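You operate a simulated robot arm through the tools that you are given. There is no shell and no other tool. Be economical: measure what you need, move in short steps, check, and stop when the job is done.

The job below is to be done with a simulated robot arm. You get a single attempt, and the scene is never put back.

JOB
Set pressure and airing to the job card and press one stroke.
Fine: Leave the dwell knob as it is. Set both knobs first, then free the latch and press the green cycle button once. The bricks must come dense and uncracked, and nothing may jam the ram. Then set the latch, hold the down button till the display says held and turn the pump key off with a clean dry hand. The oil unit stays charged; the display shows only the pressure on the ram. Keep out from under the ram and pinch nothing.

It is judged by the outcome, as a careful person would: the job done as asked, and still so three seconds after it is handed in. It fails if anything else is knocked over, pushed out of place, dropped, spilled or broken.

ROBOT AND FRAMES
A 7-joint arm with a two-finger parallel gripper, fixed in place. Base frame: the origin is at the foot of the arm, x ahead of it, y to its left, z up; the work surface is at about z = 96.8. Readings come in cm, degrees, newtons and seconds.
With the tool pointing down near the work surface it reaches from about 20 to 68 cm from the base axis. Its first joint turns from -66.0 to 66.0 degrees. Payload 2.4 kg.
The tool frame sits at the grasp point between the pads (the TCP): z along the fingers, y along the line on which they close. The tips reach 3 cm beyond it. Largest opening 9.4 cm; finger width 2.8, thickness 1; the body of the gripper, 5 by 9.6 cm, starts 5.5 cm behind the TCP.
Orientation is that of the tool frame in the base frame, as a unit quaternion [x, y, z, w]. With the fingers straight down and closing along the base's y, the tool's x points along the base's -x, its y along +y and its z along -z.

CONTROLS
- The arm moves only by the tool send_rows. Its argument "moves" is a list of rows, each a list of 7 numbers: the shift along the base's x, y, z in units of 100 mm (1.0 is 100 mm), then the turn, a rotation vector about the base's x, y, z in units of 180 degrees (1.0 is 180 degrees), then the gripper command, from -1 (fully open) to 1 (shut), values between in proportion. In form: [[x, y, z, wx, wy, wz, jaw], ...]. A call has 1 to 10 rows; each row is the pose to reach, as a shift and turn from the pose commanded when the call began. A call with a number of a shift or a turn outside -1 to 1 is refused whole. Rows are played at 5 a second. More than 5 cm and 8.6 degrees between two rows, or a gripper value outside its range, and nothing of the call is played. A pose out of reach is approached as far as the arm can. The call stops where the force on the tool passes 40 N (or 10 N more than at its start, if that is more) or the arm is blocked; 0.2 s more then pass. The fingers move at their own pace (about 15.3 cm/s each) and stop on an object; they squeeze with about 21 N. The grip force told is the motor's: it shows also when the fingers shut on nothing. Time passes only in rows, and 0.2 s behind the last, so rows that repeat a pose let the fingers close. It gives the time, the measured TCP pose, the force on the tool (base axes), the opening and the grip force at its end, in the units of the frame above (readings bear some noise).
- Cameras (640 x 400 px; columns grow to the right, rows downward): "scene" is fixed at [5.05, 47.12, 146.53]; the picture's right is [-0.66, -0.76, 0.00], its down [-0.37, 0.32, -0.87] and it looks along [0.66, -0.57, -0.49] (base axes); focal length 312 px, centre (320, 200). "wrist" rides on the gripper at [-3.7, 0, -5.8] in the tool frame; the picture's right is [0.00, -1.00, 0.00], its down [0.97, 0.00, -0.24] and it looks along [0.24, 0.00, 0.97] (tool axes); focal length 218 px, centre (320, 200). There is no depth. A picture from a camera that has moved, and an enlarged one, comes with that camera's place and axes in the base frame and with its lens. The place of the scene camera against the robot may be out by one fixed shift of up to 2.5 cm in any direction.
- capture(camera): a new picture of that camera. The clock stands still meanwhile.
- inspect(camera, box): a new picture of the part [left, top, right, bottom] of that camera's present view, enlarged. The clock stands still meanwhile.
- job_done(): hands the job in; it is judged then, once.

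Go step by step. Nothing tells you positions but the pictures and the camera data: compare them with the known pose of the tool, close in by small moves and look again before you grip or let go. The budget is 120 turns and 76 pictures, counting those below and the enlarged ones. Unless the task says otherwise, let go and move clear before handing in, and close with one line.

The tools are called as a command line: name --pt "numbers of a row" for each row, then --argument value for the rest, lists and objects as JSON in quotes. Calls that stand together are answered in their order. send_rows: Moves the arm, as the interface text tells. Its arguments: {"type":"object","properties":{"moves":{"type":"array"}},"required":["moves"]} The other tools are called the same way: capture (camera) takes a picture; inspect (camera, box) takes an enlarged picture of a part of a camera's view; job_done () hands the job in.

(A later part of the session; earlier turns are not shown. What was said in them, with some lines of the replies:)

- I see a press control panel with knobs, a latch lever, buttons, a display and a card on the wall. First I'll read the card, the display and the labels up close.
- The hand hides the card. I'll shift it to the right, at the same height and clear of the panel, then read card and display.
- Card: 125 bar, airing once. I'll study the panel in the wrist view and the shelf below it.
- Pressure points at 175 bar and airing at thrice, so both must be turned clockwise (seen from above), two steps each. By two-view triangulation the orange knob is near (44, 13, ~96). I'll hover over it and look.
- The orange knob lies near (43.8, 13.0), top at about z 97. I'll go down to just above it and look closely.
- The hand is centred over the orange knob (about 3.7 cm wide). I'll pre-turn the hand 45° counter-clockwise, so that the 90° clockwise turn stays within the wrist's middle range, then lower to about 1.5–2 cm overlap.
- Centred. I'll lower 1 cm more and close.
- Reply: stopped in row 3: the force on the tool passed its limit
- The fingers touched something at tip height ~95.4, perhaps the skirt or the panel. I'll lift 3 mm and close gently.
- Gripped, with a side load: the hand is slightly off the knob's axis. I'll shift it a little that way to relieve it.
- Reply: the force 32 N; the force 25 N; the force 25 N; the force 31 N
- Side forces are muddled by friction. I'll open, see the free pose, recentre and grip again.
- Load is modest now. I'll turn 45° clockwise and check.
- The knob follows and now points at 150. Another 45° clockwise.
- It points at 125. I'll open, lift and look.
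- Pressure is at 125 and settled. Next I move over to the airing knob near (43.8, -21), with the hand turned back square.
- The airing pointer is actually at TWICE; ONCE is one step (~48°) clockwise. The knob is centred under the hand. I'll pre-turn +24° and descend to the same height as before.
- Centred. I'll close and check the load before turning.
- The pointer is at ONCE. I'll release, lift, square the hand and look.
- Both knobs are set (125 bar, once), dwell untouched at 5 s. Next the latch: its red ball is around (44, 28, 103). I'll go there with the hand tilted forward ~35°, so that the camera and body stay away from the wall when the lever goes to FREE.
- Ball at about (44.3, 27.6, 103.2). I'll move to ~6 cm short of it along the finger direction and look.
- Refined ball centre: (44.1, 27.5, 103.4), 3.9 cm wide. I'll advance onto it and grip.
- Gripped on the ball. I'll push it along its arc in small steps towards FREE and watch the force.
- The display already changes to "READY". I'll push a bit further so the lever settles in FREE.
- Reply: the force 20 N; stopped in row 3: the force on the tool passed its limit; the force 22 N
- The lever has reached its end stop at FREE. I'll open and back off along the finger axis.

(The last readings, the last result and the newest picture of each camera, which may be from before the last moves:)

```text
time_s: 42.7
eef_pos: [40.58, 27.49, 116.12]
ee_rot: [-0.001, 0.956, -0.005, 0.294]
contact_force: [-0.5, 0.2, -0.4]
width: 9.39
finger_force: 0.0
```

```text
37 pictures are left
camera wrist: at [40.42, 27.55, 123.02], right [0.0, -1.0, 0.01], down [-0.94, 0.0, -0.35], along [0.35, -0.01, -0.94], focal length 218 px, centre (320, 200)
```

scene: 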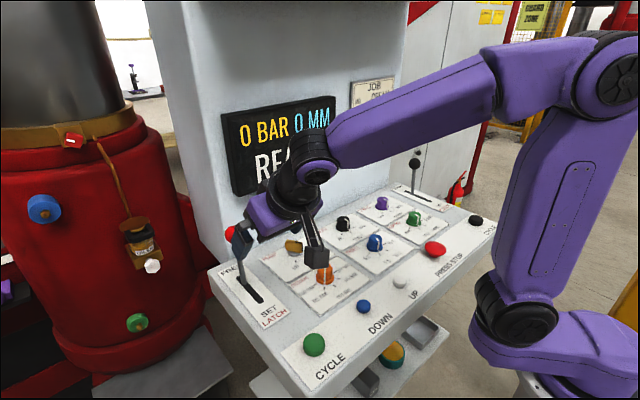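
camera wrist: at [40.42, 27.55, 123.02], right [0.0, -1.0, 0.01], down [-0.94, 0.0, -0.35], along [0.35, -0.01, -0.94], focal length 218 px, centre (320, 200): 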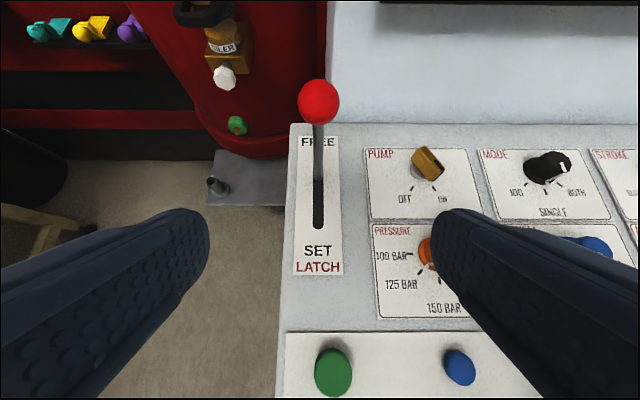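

Latch is at FREE and READY shows. Now the green cycle button near (31.8, 26.0, 96): I'll straighten the hand, shut the fingers and hover above it.

send_rows --pt "-0.2 -0.03 0 0 0.045 0 -0.5" --pt "-0.4 -0.06 0 0 0.09 0 0" --pt "-0.6 -0.1 -0.1 0 0.135 0 1" --pt "-0.8 -0.15 -0.3 0 0.18 0 1" --pt "-0.88 -0.15 -0.6 0 0.19 0 1" --pt "-0.88 -0.15 -0.8 0 0.19 0 1" --pt "-0.88 -0.15 -0.8 0 0.19 0 1"

capture --camera "wrist"

```text
time_s: 44.3
eef_pos: [31.82, 26.01, 108.1]
ee_rot: [-0.002, 1.0, -0.005, 0.001]
contact_force: [0.5, 0.3, -0.1]
width: 0.0
finger_force: 21.2
```

```text
36 pictures are left
camera wrist: at [35.58, 26.14, 113.92], right [0.0, -1.0, 0.01], down [-0.97, 0.0, 0.24], along [-0.24, -0.01, -0.97], focal length 218 px, centre (320, 200)
```

wrist: 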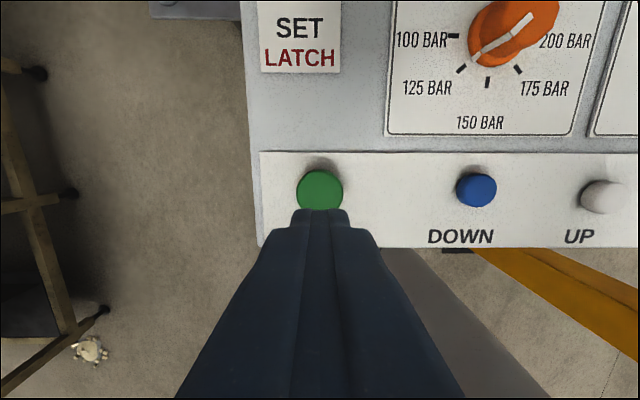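

send_rows --pt "0.02 0 -0.3 0 0 0 1" --pt "0.02 0 -0.6 0 0 0 1" --pt "0.02 0 -0.75 0 0 0 1" --pt "0.02 0 -0.75 0 0 0 1"

inspect --camera "scene" --box '[220, 270, 400, 390]'

inspect --camera "scene" --box '[210, 80, 350, 200]'

```text
time_s: 45.3
eef_pos: [31.94, 25.98, 100.6]
ee_rot: [-0.002, 1.0, -0.005, 0.001]
contact_force: [0.6, -0.4, 0.9]
width: 0.03
finger_force: 20.5
```

```text
3.33 times, centred on (310, 330) of scene
camera zoom: at [5.05, 47.12, 146.53], right [-0.66, -0.76, 0.0], down [-0.37, 0.32, -0.87], along [0.66, -0.57, -0.49], focal length 1039 px, centre (353, -233)
```

zoom: 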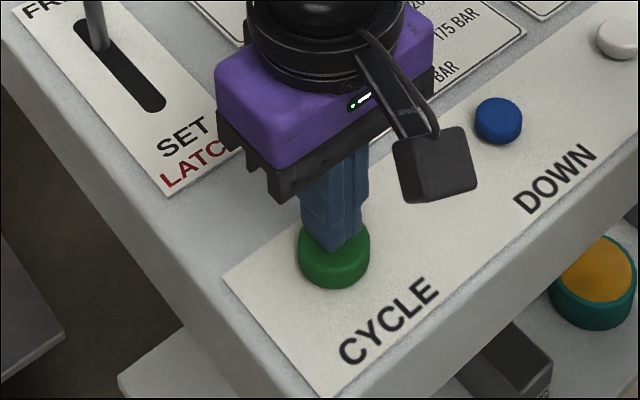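

```text
3.33 times, centred on (280, 140) of scene
camera zoom: at [5.05, 47.12, 146.53], right [-0.66, -0.76, 0.0], down [-0.37, 0.32, -0.87], along [0.66, -0.57, -0.49], focal length 1039 px, centre (453, 400)
```

zoom: 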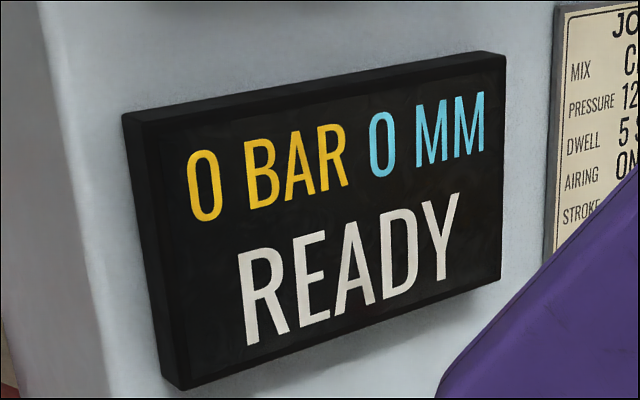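

Over the button and READY. I press down slowly; the call stops by itself at the force limit.

send_rows --pt "0 0 -0.04 0 0 0 1" --pt "0 0 -0.08 0 0 0 1" --pt "0 0 -0.11 0 0 0 1" --pt "0 0 -0.13 0 0 0 1" --pt "0 0 -0.15 0 0 0 1" --pt "0 0 -0.17 0 0 0 1"

inspect --camera "scene" --box '[210, 80, 350, 200]'

```text
time_s: 46.6
eef_pos: [32.02, 26.13, 99.37]
ee_rot: [-0.002, 1.0, -0.002, 0.003]
contact_force: [-6.9, -6.8, 31.9]
width: 0.0
finger_force: 21.0
stopped in row 6: the force on the tool passed its limit (the readings are from after the stop); the commanded pose is now the measured one
```

```text
3.33 times, centred on (280, 140) of scene
camera zoom: at [4.96, 47.05, 146.56], right [-0.66, -0.76, 0.0], down [-0.37, 0.32, -0.87], along [0.66, -0.57, -0.49], focal length 1039 px, centre (453, 400)
```

zoom: 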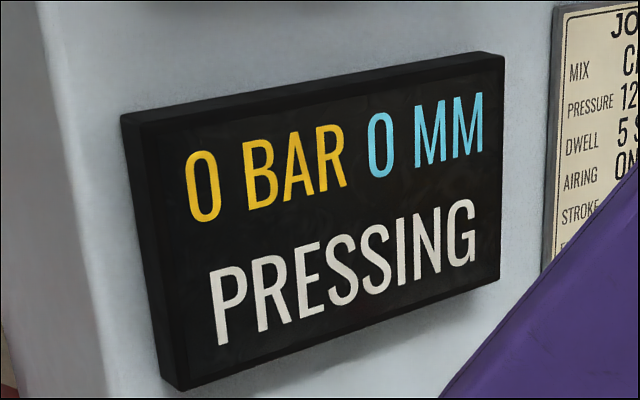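

PRESSING began. I'll lift straight off and wait in place above the panel front.

send_rows --pt "0 0 0.2 0 0 0 1" --pt "0 0 0.5 0 0 0 1" --pt "0 0 0.8 0 0 0 1" --pt "0 0 0.8 0 0 0 1" --pt "0 0 0.8 0 0 0 1" --pt "0 0 0.8 0 0 0 1" --pt "0 0 0.8 0 0 0 1" --pt "0 0 0.8 0 0 0 1" --pt "0 0 0.8 0 0 0 1" --pt "0 0 0.8 0 0 0 1"

capture --camera "scene"

```text
time_s: 48.8
eef_pos: [32.13, 26.14, 107.16]
ee_rot: [-0.001, 1.0, -0.003, 0.001]
contact_force: [-0.2, 0.4, -0.3]
width: 0.0
finger_force: 20.9
```

```text
32 pictures are left
```

scene: 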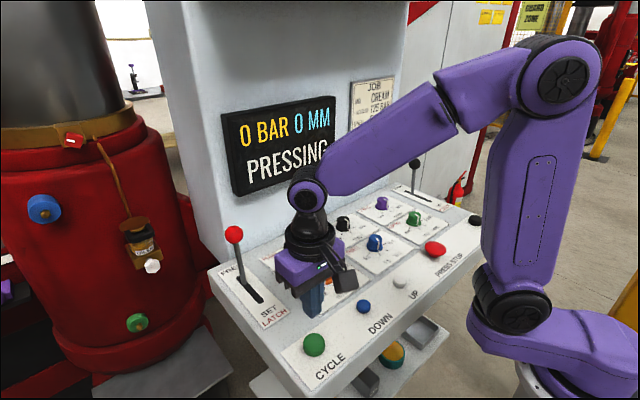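

Clear. I wait for the stroke to finish.

send_rows --pt "0 0 0.1 0 0 0 1" --pt "0 0 0.1 0 0 0 1" --pt "0 0 0.1 0 0 0 1" --pt "0 0 0.1 0 0 0 1" --pt "0 0 0.1 0 0 0 1" --pt "0 0 0.1 0 0 0 1" --pt "0 0 0.1 0 0 0 1" --pt "0 0 0.1 0 0 0 1" --pt "0 0 0.1 0 0 0 1" --pt "0 0 0.1 0 0 0 1"

send_rows --pt "0 0 0.1 0 0 0 1" --pt "0 0 0.1 0 0 0 1" --pt "0 0 0.1 0 0 0 1" --pt "0 0 0.1 0 0 0 1" --pt "0 0 0.1 0 0 0 1" --pt "0 0 0.1 0 0 0 1" --pt "0 0 0.1 0 0 0 1" --pt "0 0 0.1 0 0 0 1" --pt "0 0 0.1 0 0 0 1" --pt "0 0 0.1 0 0 0 1"

capture --camera "scene"

```text
time_s: 51.0
eef_pos: [32.04, 26.07, 108.17]
ee_rot: [-0.002, 1.0, -0.004, 0.001]
contact_force: [-0.2, -0.2, 0.2]
width: 0.0
finger_force: 20.8
```

```text
time_s: 53.2
eef_pos: [32.05, 26.14, 109.07]
ee_rot: [-0.001, 1.0, -0.004, 0.001]
contact_force: [0.1, -0.4, -0.5]
width: 0.0
finger_force: 21.0
```

```text
31 pictures are left
```

scene: 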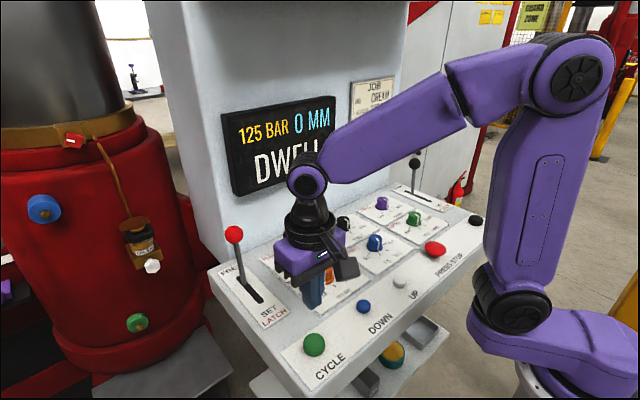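

It is dwelling at 125 bar. I keep waiting.

send_rows --pt "0 0 0 0 0 0 1" --pt "0 0 0 0 0 0 1" --pt "0 0 0 0 0 0 1" --pt "0 0 0 0 0 0 1" --pt "0 0 0 0 0 0 1" --pt "0 0 0 0 0 0 1" --pt "0 0 0 0 0 0 1" --pt "0 0 0 0 0 0 1" --pt "0 0 0 0 0 0 1" --pt "0 0 0 0 0 0 1"

send_rows --pt "0 0 0 0 0 0 1" --pt "0 0 0 0 0 0 1" --pt "0 0 0 0 0 0 1" --pt "0 0 0 0 0 0 1" --pt "0 0 0 0 0 0 1" --pt "0 0 0 0 0 0 1" --pt "0 0 0 0 0 0 1" --pt "0 0 0 0 0 0 1" --pt "0 0 0 0 0 0 1" --pt "0 0 0 0 0 0 1"

send_rows --pt "0 0 0 0 0 0 1" --pt "0 0 0 0 0 0 1" --pt "0 0 0 0 0 0 1" --pt "0 0 0 0 0 0 1" --pt "0 0 0 0 0 0 1" --pt "0 0 0 0 0 0 1" --pt "0 0 0 0 0 0 1" --pt "0 0 0 0 0 0 1" --pt "0 0 0 0 0 0 1" --pt "0 0 0 0 0 0 1"

capture --camera "scene"

```text
time_s: 55.4
eef_pos: [32.22, 26.11, 109.02]
ee_rot: [-0.001, 1.0, -0.004, 0.001]
contact_force: [0.5, 1.1, 0.1]
width: 0.0
finger_force: 21.1
```

```text
time_s: 57.6
eef_pos: [31.98, 26.02, 109.14]
ee_rot: [-0.002, 1.0, -0.003, 0.001]
contact_force: [-0.4, 0.1, 0.1]
width: 0.0
finger_force: 21.4
```

```text
time_s: 59.8
eef_pos: [32.17, 26.21, 109.09]
ee_rot: [-0.002, 1.0, -0.004, 0.001]
contact_force: [-0.7, 0.2, -0.7]
width: 0.01
finger_force: 21.4
```

```text
30 pictures are left
```

scene: 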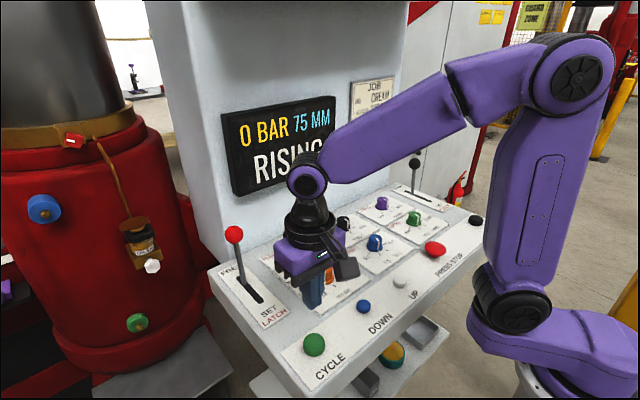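

Rising; waiting further.

send_rows --pt "0 0 0 0 0 0 1" --pt "0 0 0 0 0 0 1" --pt "0 0 0 0 0 0 1" --pt "0 0 0 0 0 0 1" --pt "0 0 0 0 0 0 1" --pt "0 0 0 0 0 0 1" --pt "0 0 0 0 0 0 1" --pt "0 0 0 0 0 0 1" --pt "0 0 0 0 0 0 1" --pt "0 0 0 0 0 0 1"

send_rows --pt "0 0 0 0 0 0 1" --pt "0 0 0 0 0 0 1" --pt "0 0 0 0 0 0 1" --pt "0 0 0 0 0 0 1" --pt "0 0 0 0 0 0 1" --pt "0 0 0 0 0 0 1" --pt "0 0 0 0 0 0 1" --pt "0 0 0 0 0 0 1" --pt "0 0 0 0 0 0 1" --pt "0 0 0 0 0 0 1"

capture --camera "scene"

```text
time_s: 62.0
eef_pos: [32.22, 26.19, 109.14]
ee_rot: [-0.001, 1.0, -0.003, 0.001]
contact_force: [-0.2, 0.4, 1.0]
width: 0.0
finger_force: 21.1
```

```text
time_s: 64.2
eef_pos: [32.02, 26.02, 109.01]
ee_rot: [-0.002, 1.0, -0.003, 0.001]
contact_force: [1.0, -0.3, -0.1]
width: 0.0
finger_force: 21.1
```

```text
29 pictures are left
```

scene: 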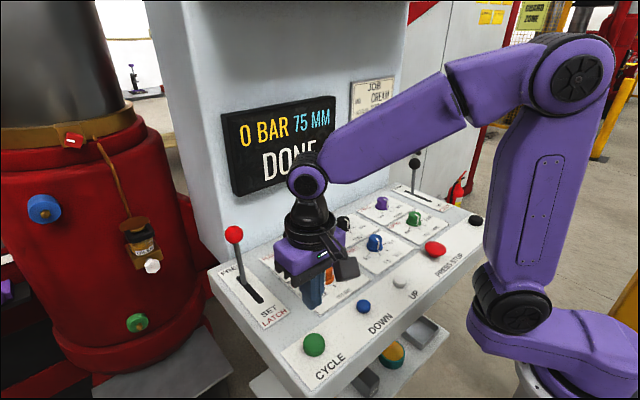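

DONE, 75 mm. Now set the latch: I return with the same tilted approach, ball near (56.8, 27.5, 106.3).

send_rows --pt "0 0 0.3 0 -0.045 0 0.5" --pt "0.1 0.05 0.5 0 -0.09 0 0" --pt "0.3 0.1 0.65 0 -0.135 0 -1" --pt "0.5 0.13 0.7 0 -0.18 0 -1" --pt "0.86 0.14 0.7 0 -0.19 0 -1" --pt "0.86 0.14 0.7 0 -0.19 0 -1"

send_rows --pt "0.3 0 0 0 0 0 -1" --pt "0.6 0 -0.1 0 0 0 -1" --pt "0.97 0 -0.15 0 0 0 -1" --pt "0.97 0 -0.15 0 0 0 -1"

capture --camera "wrist"

```text
time_s: 65.6
eef_pos: [40.73, 27.47, 116.27]
ee_rot: [-0.001, 0.955, -0.005, 0.296]
contact_force: [-0.3, 0.2, 0.5]
width: 9.39
finger_force: 0.0
```

```text
time_s: 66.6
eef_pos: [50.37, 27.54, 114.7]
ee_rot: [-0.001, 0.956, -0.004, 0.295]
contact_force: [-0.2, -0.4, -0.7]
width: 9.41
finger_force: 0.2
```

```text
28 pictures are left
camera wrist: at [50.2, 27.5, 121.55], right [0.0, -1.0, 0.01], down [-0.94, 0.0, -0.35], along [0.35, -0.01, -0.94], focal length 218 px, centre (320, 200)
```

wrist: 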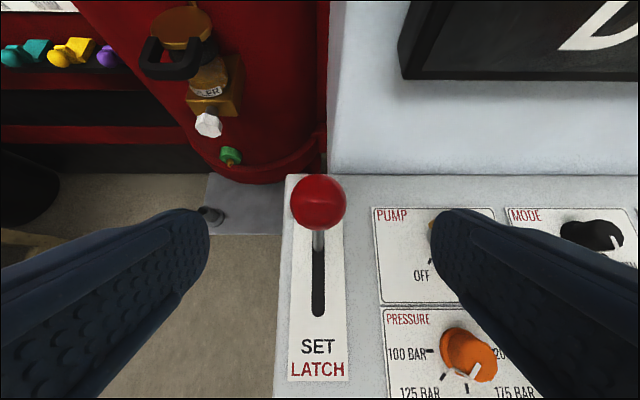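

send_rows --pt "0.15 0 -0.22 0 0 0 -1" --pt "0.3 0 -0.44 0 0 0 -1" --pt "0.43 0 -0.65 0 0 0 -1" --pt "0.53 0 -0.8 0 0 0 -1" --pt "0.53 0 -0.8 0 0 0 -0.2" --pt "0.53 0 -0.8 0 0 0 0.1" --pt "0.53 0 -0.8 0 0 0 0.3" --pt "0.53 0 -0.8 0 0 0 0.3"

capture --camera "wrist"

```text
time_s: 68.4
eef_pos: [55.58, 27.55, 106.69]
ee_rot: [-0.001, 0.955, -0.003, 0.296]
contact_force: [1.1, 4.8, 0.2]
width: 3.7
finger_force: 44.3
```

```text
27 pictures are left
camera wrist: at [55.5, 27.54, 113.55], right [0.0, -1.0, 0.01], down [-0.94, 0.0, -0.35], along [0.35, -0.01, -0.94], focal length 218 px, centre (320, 200)
```

wrist: 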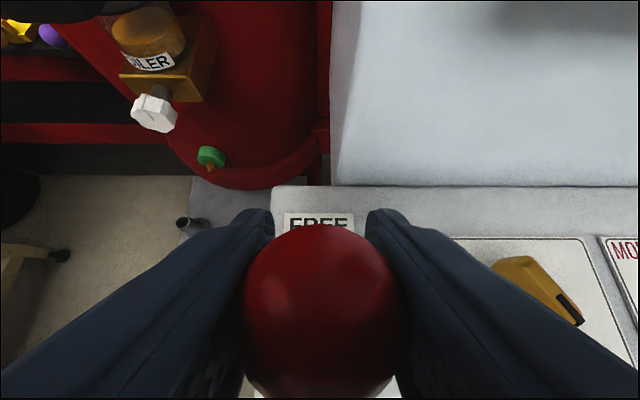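

Gripped cleanly. I pull back along the known arc.

send_rows --pt "-0.09 0.003 0.01 0 0 0 0.3" --pt "-0.18 0.003 0.015 0 0 0 0.3" --pt "-0.27 0.003 0.01 0 0 0 0.3" --pt "-0.36 0.003 0.0 0 0 0 0.3" --pt "-0.44 0.003 -0.02 0 0 0 0.3"

send_rows --pt "-0.09 0 -0.015 0 0 0 0.3" --pt "-0.18 0 -0.035 0 0 0 0.3" --pt "-0.27 0 -0.065 0 0 0 0.3" --pt "-0.36 0 -0.1 0 0 0 0.3" --pt "-0.44 0 -0.135 0 0 0 0.3"

send_rows --pt "-0.07 0 -0.035 0 0 0 0.3" --pt "-0.14 0 -0.075 0 0 0 0.3" --pt "-0.21 0 -0.12 0 0 0 0.3" --pt "-0.28 0 -0.175 0 0 0 0.3"

capture --camera "scene"

```text
time_s: 69.6
eef_pos: [51.25, 27.52, 106.56]
ee_rot: [0.0, 0.955, -0.003, 0.297]
contact_force: [6.4, 2.1, 13.5]
width: 3.68
finger_force: 44.3
```

```text
time_s: 70.8
eef_pos: [46.82, 27.52, 105.01]
ee_rot: [-0.002, 0.956, -0.004, 0.294]
contact_force: [11.4, 5.4, -6.4]
width: 3.68
finger_force: 45.3
```

```text
time_s: 71.8
eef_pos: [44.18, 27.47, 103.3]
ee_rot: [0.0, 0.955, -0.004, 0.296]
contact_force: [18.1, 3.4, 3.0]
width: 3.71
finger_force: 45.1
```

```text
26 pictures are left
```

scene: 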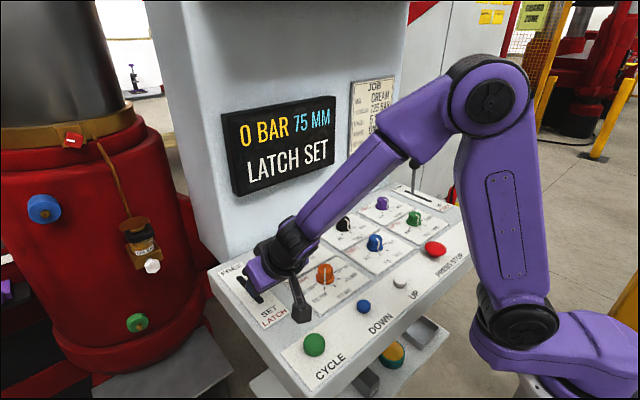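

LATCH SET is shown. I release, back off, straighten, shut the fingers and go above the blue DOWN button near (32, 13.0).

send_rows --pt "0 0 0 0 0 0 -0.2" --pt "0 0 0 0 0 0 -0.8" --pt "-0.05 0 0.08 0 0 0 -1" --pt "-0.2 0 0.3 0 0 0 -1" --pt "-0.4 0 0.6 0 0 0 -1" --pt "-0.6 0 0.9 0 0 0 -1"

send_rows --pt "-0.2 -0.3 0 0 0.045 0 -0.5" --pt "-0.4 -0.6 0 0 0.09 0 0" --pt "-0.6 -0.9 0 0 0.135 0 0.5" --pt "-0.6 -1.0 -0.2 0 0.18 0 1" --pt "-0.6 -1.0 -0.4 0 0.19 0 1" --pt "-0.6 -1.0 -0.4 0 0.19 0 1"

capture --camera "wrist"

```text
time_s: 73.2
eef_pos: [37.9, 27.56, 112.3]
ee_rot: [0.0, 0.955, -0.004, 0.295]
contact_force: [-0.5, -0.2, 0.5]
width: 9.41
finger_force: 0.1
```

```text
time_s: 74.6
eef_pos: [32.07, 17.54, 108.32]
ee_rot: [-0.001, 1.0, -0.004, 0.001]
contact_force: [0.6, -0.1, -0.4]
width: 0.0
finger_force: 21.4
```

```text
25 pictures are left
camera wrist: at [35.78, 17.57, 114.12], right [0.0, -1.0, 0.01], down [-0.97, 0.0, 0.24], along [-0.24, -0.01, -0.97], focal length 218 px, centre (320, 200)
```

wrist: 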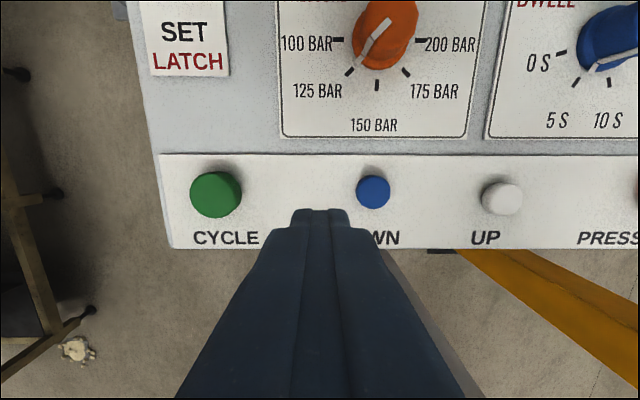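

send_rows --pt "0 -0.25 0 0 0 0 1" --pt "0 -0.455 -0.2 0 0 0 1" --pt "0 -0.455 -0.5 0 0 0 1" --pt "0 -0.455 -0.75 0 0 0 1" --pt "0 -0.455 -0.75 0 0 0 1"

capture --camera "scene"

inspect --camera "scene" --box '[310, 240, 430, 330]'

```text
time_s: 75.8
eef_pos: [32.07, 12.85, 100.69]
ee_rot: [-0.001, 1.0, -0.004, 0.001]
contact_force: [-0.5, 0.7, 0.1]
width: 0.0
finger_force: 20.6
```

```text
24 pictures are left
```

scene: 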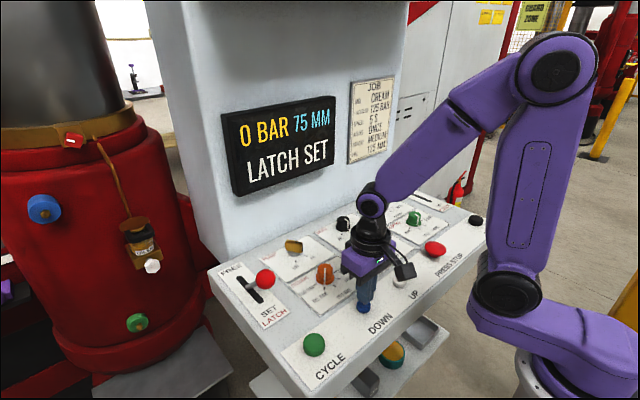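

```text
4.44 times, centred on (370, 285) of scene
camera zoom: at [5.05, 47.12, 146.53], right [-0.66, -0.76, 0.0], down [-0.37, 0.32, -0.87], along [0.66, -0.57, -0.49], focal length 1385 px, centre (98, -178)
```

zoom: 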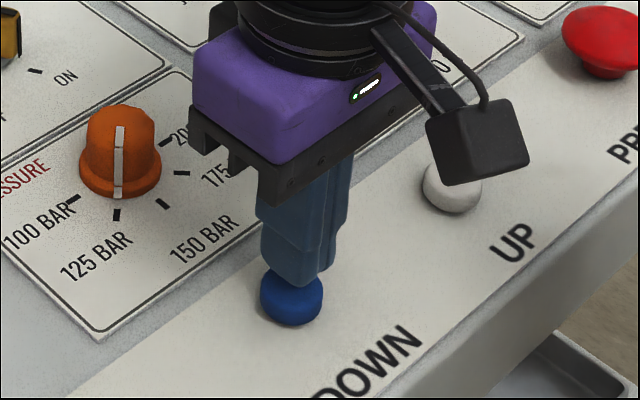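

Above the DOWN button. I press slowly and then hold.

send_rows --pt "0 0 -0.04 0 0 0 1" --pt "0 0 -0.08 0 0 0 1" --pt "0 0 -0.11 0 0 0 1" --pt "0 0 -0.13 0 0 0 1" --pt "0 0 -0.145 0 0 0 1" --pt "0 0 -0.155 0 0 0 1" --pt "0 0 -0.165 0 0 0 1"

inspect --camera "scene" --box '[210, 80, 350, 200]'

```text
time_s: 77.4
eef_pos: [32.05, 12.91, 99.1]
ee_rot: [-0.001, 1.0, -0.004, 0.001]
contact_force: [-0.4, -0.9, 5.5]
width: 0.0
finger_force: 21.6
```

```text
3.33 times, centred on (280, 140) of scene
camera zoom: at [5.04, 47.12, 146.54], right [-0.66, -0.76, 0.0], down [-0.37, 0.32, -0.87], along [0.66, -0.57, -0.49], focal length 1039 px, centre (453, 400)
```

zoom: 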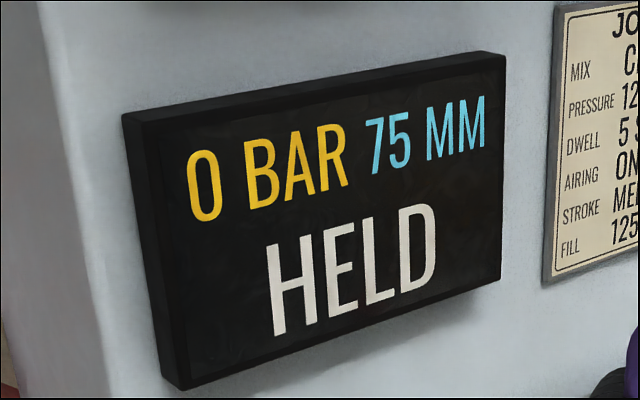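

HELD is shown. I lift off, open, and move towards the pump key with a slight forward tilt (20°, to keep clear of the display), looking at the key and the finger pads on the way.

send_rows --pt "0 0 0.2 0 0 0 1" --pt "0 0 0.5 0 0 0 1" --pt "0 0 0.8 0 0 0 0" --pt "0.3 0 0.95 0 -0.045 0 -1" --pt "0.6 0 1.0 0 -0.09 0 -1" --pt "1.0 0.04 1.0 0 -0.111 0 -1" --pt "1.0 0.04 1.0 0 -0.111 0 -1"

capture --camera "wrist"

capture --camera "scene"

```text
time_s: 79.0
eef_pos: [42.1, 13.44, 109.17]
ee_rot: [-0.001, 0.985, -0.005, 0.175]
contact_force: [-0.1, -0.2, -0.3]
width: 9.38
finger_force: 0.1
```

```text
21 pictures are left
camera wrist: at [43.63, 13.43, 115.94], right [0.0, -1.0, 0.01], down [-0.99, 0.0, -0.11], along [0.11, -0.01, -0.99], focal length 218 px, centre (320, 200)
```

wrist: 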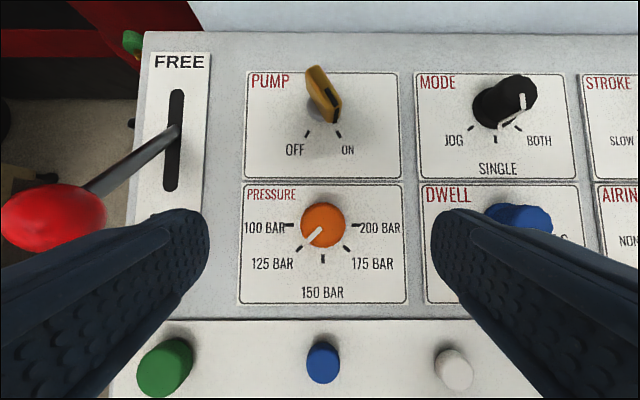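

```text
20 pictures are left
```

scene: 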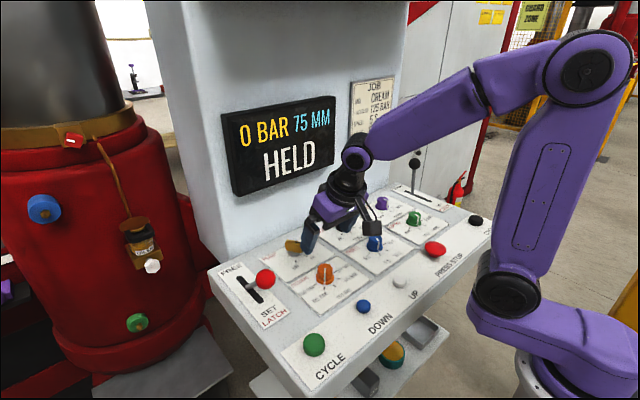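

The pad surfaces look clean and HELD persists. I turn the hand +30° to line up with the key and come in above it.

send_rows --pt "0.2 0 0 0 0 0.042 -1" --pt "0.4 0 0 0 0 0.084 -1" --pt "0.6 0 -0.1 0 0 0.126 -1" --pt "0.8 0 -0.2 0 0 0.167 -1" --pt "1.0 -0.01 -0.25 0 0 0.167 -1" --pt "1.0 -0.01 -0.25 0 0 0.167 -1"

capture --camera "wrist"

inspect --camera "scene" --box '[250, 150, 400, 260]'

```text
time_s: 80.4
eef_pos: [52.19, 13.19, 106.67]
ee_rot: [-0.256, 0.951, 0.041, 0.17]
contact_force: [0.0, -0.4, 0.1]
width: 9.39
finger_force: 0.1
```

```text
19 pictures are left
camera wrist: at [53.36, 14.04, 113.41], right [0.5, -0.86, 0.01], down [-0.86, -0.5, -0.11], along [0.1, 0.05, -0.99], focal length 218 px, centre (320, 200)
```

wrist: 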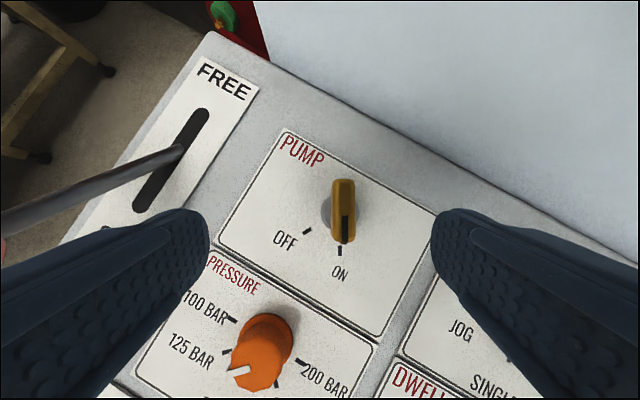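

```text
3.64 times, centred on (325, 205) of scene
camera zoom: at [5.05, 47.12, 146.53], right [-0.66, -0.76, 0.0], down [-0.37, 0.32, -0.87], along [0.66, -0.57, -0.49], focal length 1133 px, centre (302, 182)
```

zoom: 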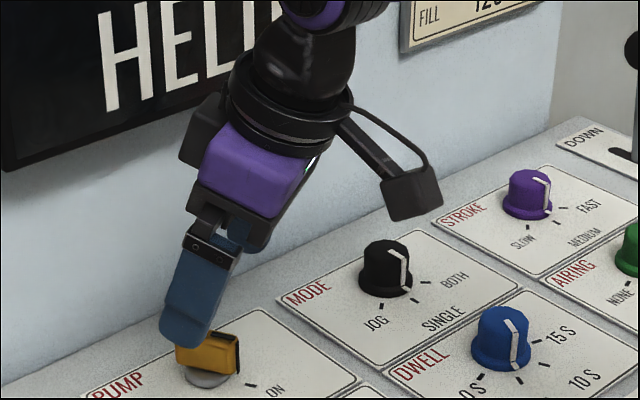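

The pads are parallel to the key; its axis is around (55.0, 13.05), block at z ~97.5–99.7. I lower around it and look before closing.

send_rows --pt "0.12 -0.02 -0.3 0 0 0 -1" --pt "0.25 -0.036 -0.55 0 0 0 -1" --pt "0.25 -0.036 -0.69 0 0 0 -0.7" --pt "0.25 -0.036 -0.69 0 0 0 -0.3"

capture --camera "wrist"

inspect --camera "scene" --box '[250, 170, 370, 270]'

```text
time_s: 81.4
eef_pos: [54.6, 12.94, 99.77]
ee_rot: [-0.257, 0.951, 0.041, 0.17]
contact_force: [0.2, -0.9, -0.2]
width: 6.14
finger_force: 0.1
```

```text
17 pictures are left
camera wrist: at [55.86, 13.68, 106.49], right [0.5, -0.86, 0.01], down [-0.86, -0.5, -0.11], along [0.1, 0.05, -0.99], focal length 218 px, centre (320, 200)
```

wrist: 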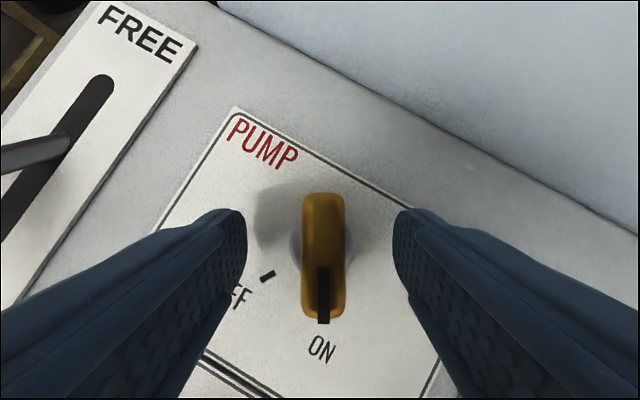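

```text
4.00 times, centred on (310, 220) of scene
camera zoom: at [5.05, 47.12, 146.53], right [-0.66, -0.76, 0.0], down [-0.37, 0.32, -0.87], along [0.66, -0.57, -0.49], focal length 1247 px, centre (360, 120)
```

zoom: 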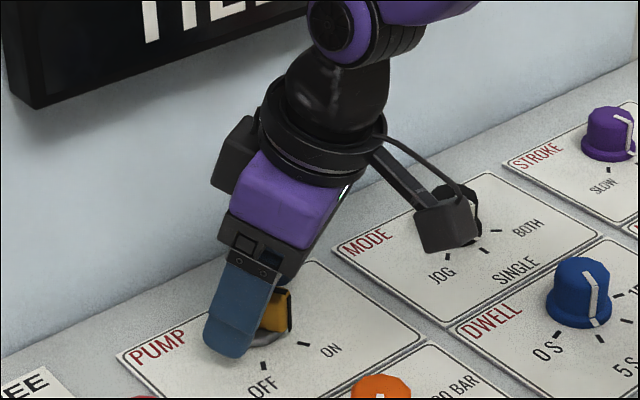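

Centred. I close gently on the key and check the load.

send_rows --pt "0.003 -0.003 0 0 0 0 0.3" --pt "0.003 -0.003 0 0 0 0 0.6" --pt "0.003 -0.003 0 0 0 0 0.68" --pt "0.003 -0.003 0 0 0 0 0.75" --pt "0.003 -0.003 0 0 0 0 0.75"

capture --camera "wrist"

```text
time_s: 82.6
eef_pos: [54.62, 12.8, 99.78]
ee_rot: [-0.257, 0.95, 0.042, 0.171]
contact_force: [1.3, -4.0, 10.8]
width: 1.63
finger_force: 3.8
```

```text
15 pictures are left
camera wrist: at [55.92, 13.61, 106.59], right [0.5, -0.87, 0.01], down [-0.86, -0.5, -0.11], along [0.1, 0.05, -0.99], focal length 218 px, centre (320, 200)
```

wrist: 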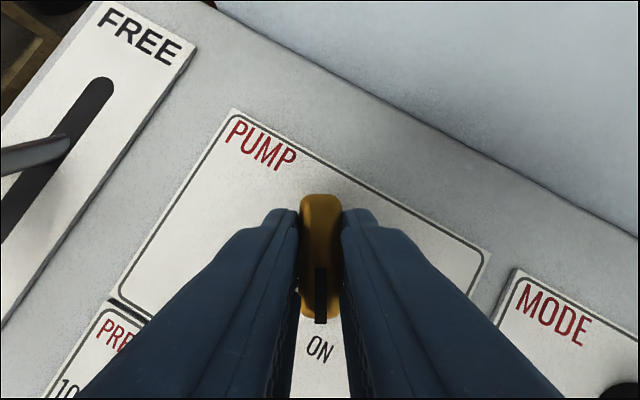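

Held. I firm the grip and turn clockwise about the key's axis.

send_rows --pt "0 0 0 0 0 0 1" --pt "0 0.003 0 0 0 -0.02 1" --pt "-0.003 0.011 0 0 0 -0.06 1" --pt "-0.005 0.018 0 0 0 -0.1 1" --pt "-0.006 0.022 0 0 0 -0.14 1" --pt "-0.006 0.026 0 0 0 -0.18 1"

capture --camera "wrist"

```text
time_s: 84.0
eef_pos: [54.65, 12.98, 99.8]
ee_rot: [0.022, 0.984, -0.008, 0.175]
contact_force: [12.4, -9.2, 15.2]
width: 1.57
finger_force: 45.1
```

```text
14 pictures are left
camera wrist: at [56.11, 13.02, 106.6], right [-0.04, -1.0, 0.01], down [-0.99, 0.04, -0.11], along [0.11, -0.01, -0.99], focal length 218 px, centre (320, 200)
```

wrist: 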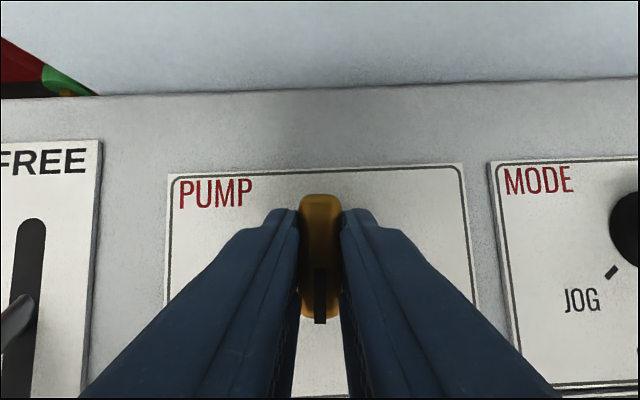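

send_rows --pt "0.004 0.002 0 0 0 -0.04 1" --pt "0.006 0.007 0 0 0 -0.08 1" --pt "0.008 0.012 0 0 0 -0.12 1" --pt "0.01 0.016 0 0 0 -0.155 1" --pt "0.01 0.016 0 0 0 -0.155 1"

capture --camera "wrist"

capture --camera "scene"

```text
time_s: 85.2
eef_pos: [54.68, 13.22, 99.76]
ee_rot: [0.256, 0.951, -0.049, 0.168]
contact_force: [5.8, -11.0, 21.0]
width: 1.6
finger_force: 45.1
```

```text
13 pictures are left
camera wrist: at [56.0, 12.51, 106.6], right [-0.5, -0.86, 0.01], down [-0.86, 0.5, -0.11], along [0.09, -0.06, -0.99], focal length 218 px, centre (320, 200)
```

wrist: 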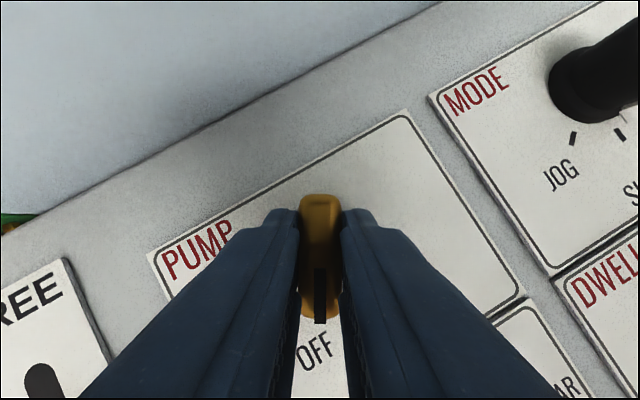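

```text
12 pictures are left
```

scene: 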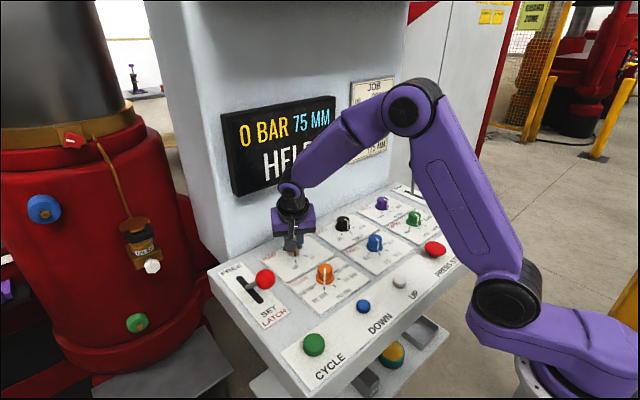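

The key points at OFF. I open, back off along the finger axis and check.

send_rows --pt "0 0 0 0 0 0 0.4" --pt "0 0 0 0 0 0 -0.2" --pt "-0.06 0.03 0.18 0 0 0 -0.6" --pt "-0.15 0.08 0.45 0 0 0 -1" --pt "-0.3 0.1 0.8 0 0 0 -1" --pt "-0.5 0.1 1.0 0 0 0 -1"

capture --camera "wrist"

capture --camera "scene"

```text
time_s: 86.6
eef_pos: [49.54, 14.54, 109.74]
ee_rot: [0.255, 0.951, -0.049, 0.167]
contact_force: [0.3, 0.3, -0.6]
width: 9.38
finger_force: 0.1
```

```text
11 pictures are left
camera wrist: at [50.9, 13.72, 116.6], right [-0.5, -0.86, 0.01], down [-0.86, 0.5, -0.11], along [0.09, -0.06, -0.99], focal length 218 px, centre (320, 200)
```

wrist: 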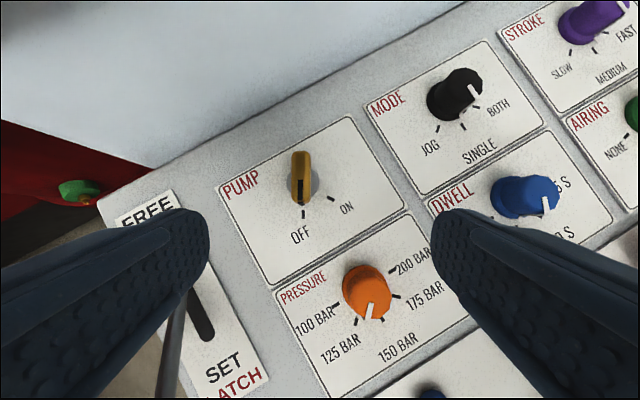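

```text
10 pictures are left
```

scene: 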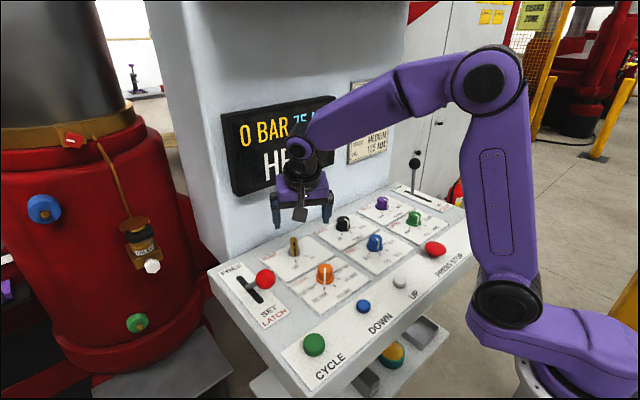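

The key is at OFF and everything else is as it was. I move clear of the panel, back and up, and take a last look.

send_rows --pt "-0.3 0 0.3 0 0 0.04 -1" --pt "-0.6 0 0.6 0 0 0.08 -1" --pt "-0.9 -0.3 0.9 0 0 0.12 -1" --pt "-1.0 -0.7 1.0 0 0 0.16 -1" --pt "-1.0 -1.0 1.0 0 0 0.16 -1" --pt "-1.0 -1.0 1.0 0 0 0.16 -1"

capture --camera "scene"

inspect --camera "wrist" --box '[160, 0, 560, 220]'

```text
refused: row 3 steps farther than a row can; nothing moved
```

```text
9 pictures are left
```

scene: 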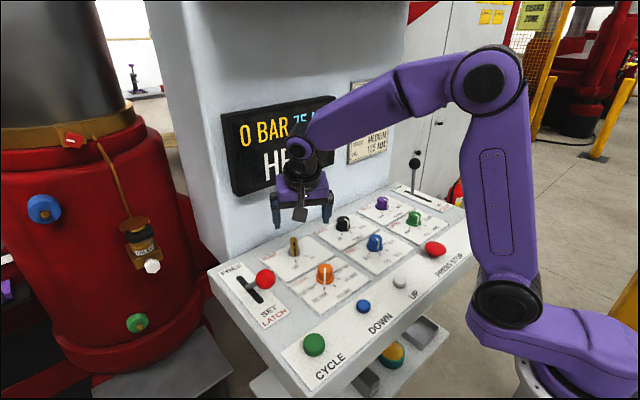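

```text
1.60 times, centred on (360, 110) of wrist
camera zoom: at [50.9, 13.72, 116.6], right [-0.5, -0.86, 0.01], down [-0.86, 0.5, -0.11], along [0.09, -0.06, -0.99], focal length 349 px, centre (256, 344)
```

zoom: 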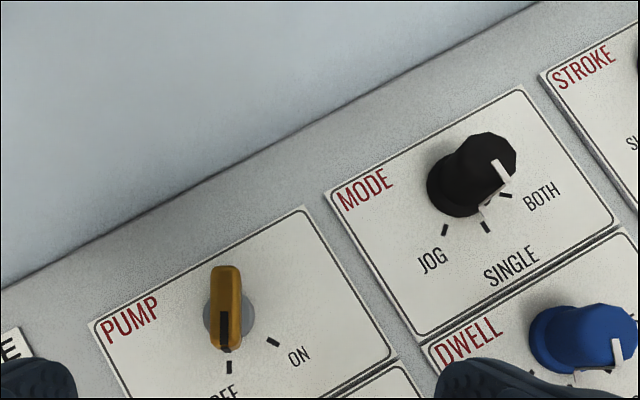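

The move was refused for too long a step; I repeat it with shorter steps.

send_rows --pt "-0.25 0 0.25 0 0 0.04 -1" --pt "-0.5 0 0.5 0 0 0.08 -1" --pt "-0.75 -0.2 0.75 0 0 0.12 -1" --pt "-0.95 -0.45 0.95 0 0 0.16 -1" --pt "-1.0 -0.8 1.0 0 0 0.16 -1" --pt "-1.0 -1.0 1.0 0 0 0.16 -1"

capture --camera "scene"

capture --camera "wrist"

```text
time_s: 88.0
eef_pos: [39.58, 4.24, 119.64]
ee_rot: [0.01, 0.985, -0.006, 0.173]
contact_force: [-0.2, 0.0, -0.4]
width: 9.38
finger_force: 0.0
```

```text
7 pictures are left
```

scene: 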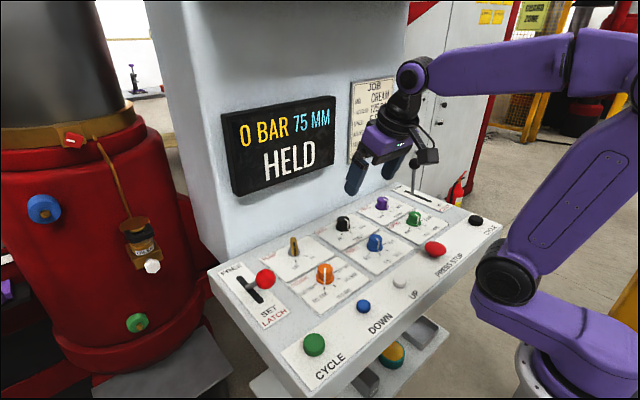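

```text
6 pictures are left
camera wrist: at [41.13, 4.31, 126.47], right [-0.02, -1.0, 0.01], down [-0.99, 0.02, -0.11], along [0.11, -0.01, -0.99], focal length 218 px, centre (320, 200)
```

wrist: 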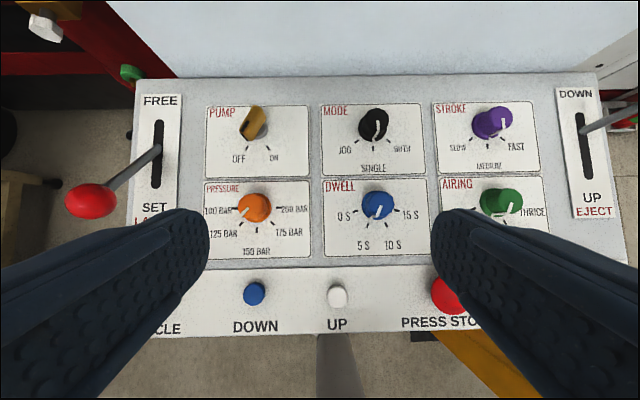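

The display reads 0 BAR, 75 MM, HELD. The latch is set, the pump key is off, pressure is at 125 bar, airing at once and dwell untouched. The hand is clear, so I hand it in.

job_done

```text
The job is handed in.
```

I set pressure to 125 bar and airing to once, left dwell alone, freed the latch and pressed one stroke. The display showed 125 bar during the dwell, then DONE at 75 mm. I then set the latch, held the down button until the display read HELD, and turned the pump key off. I couldn't see the bricks in any picture, so I haven't checked that they came out dense and uncracked.
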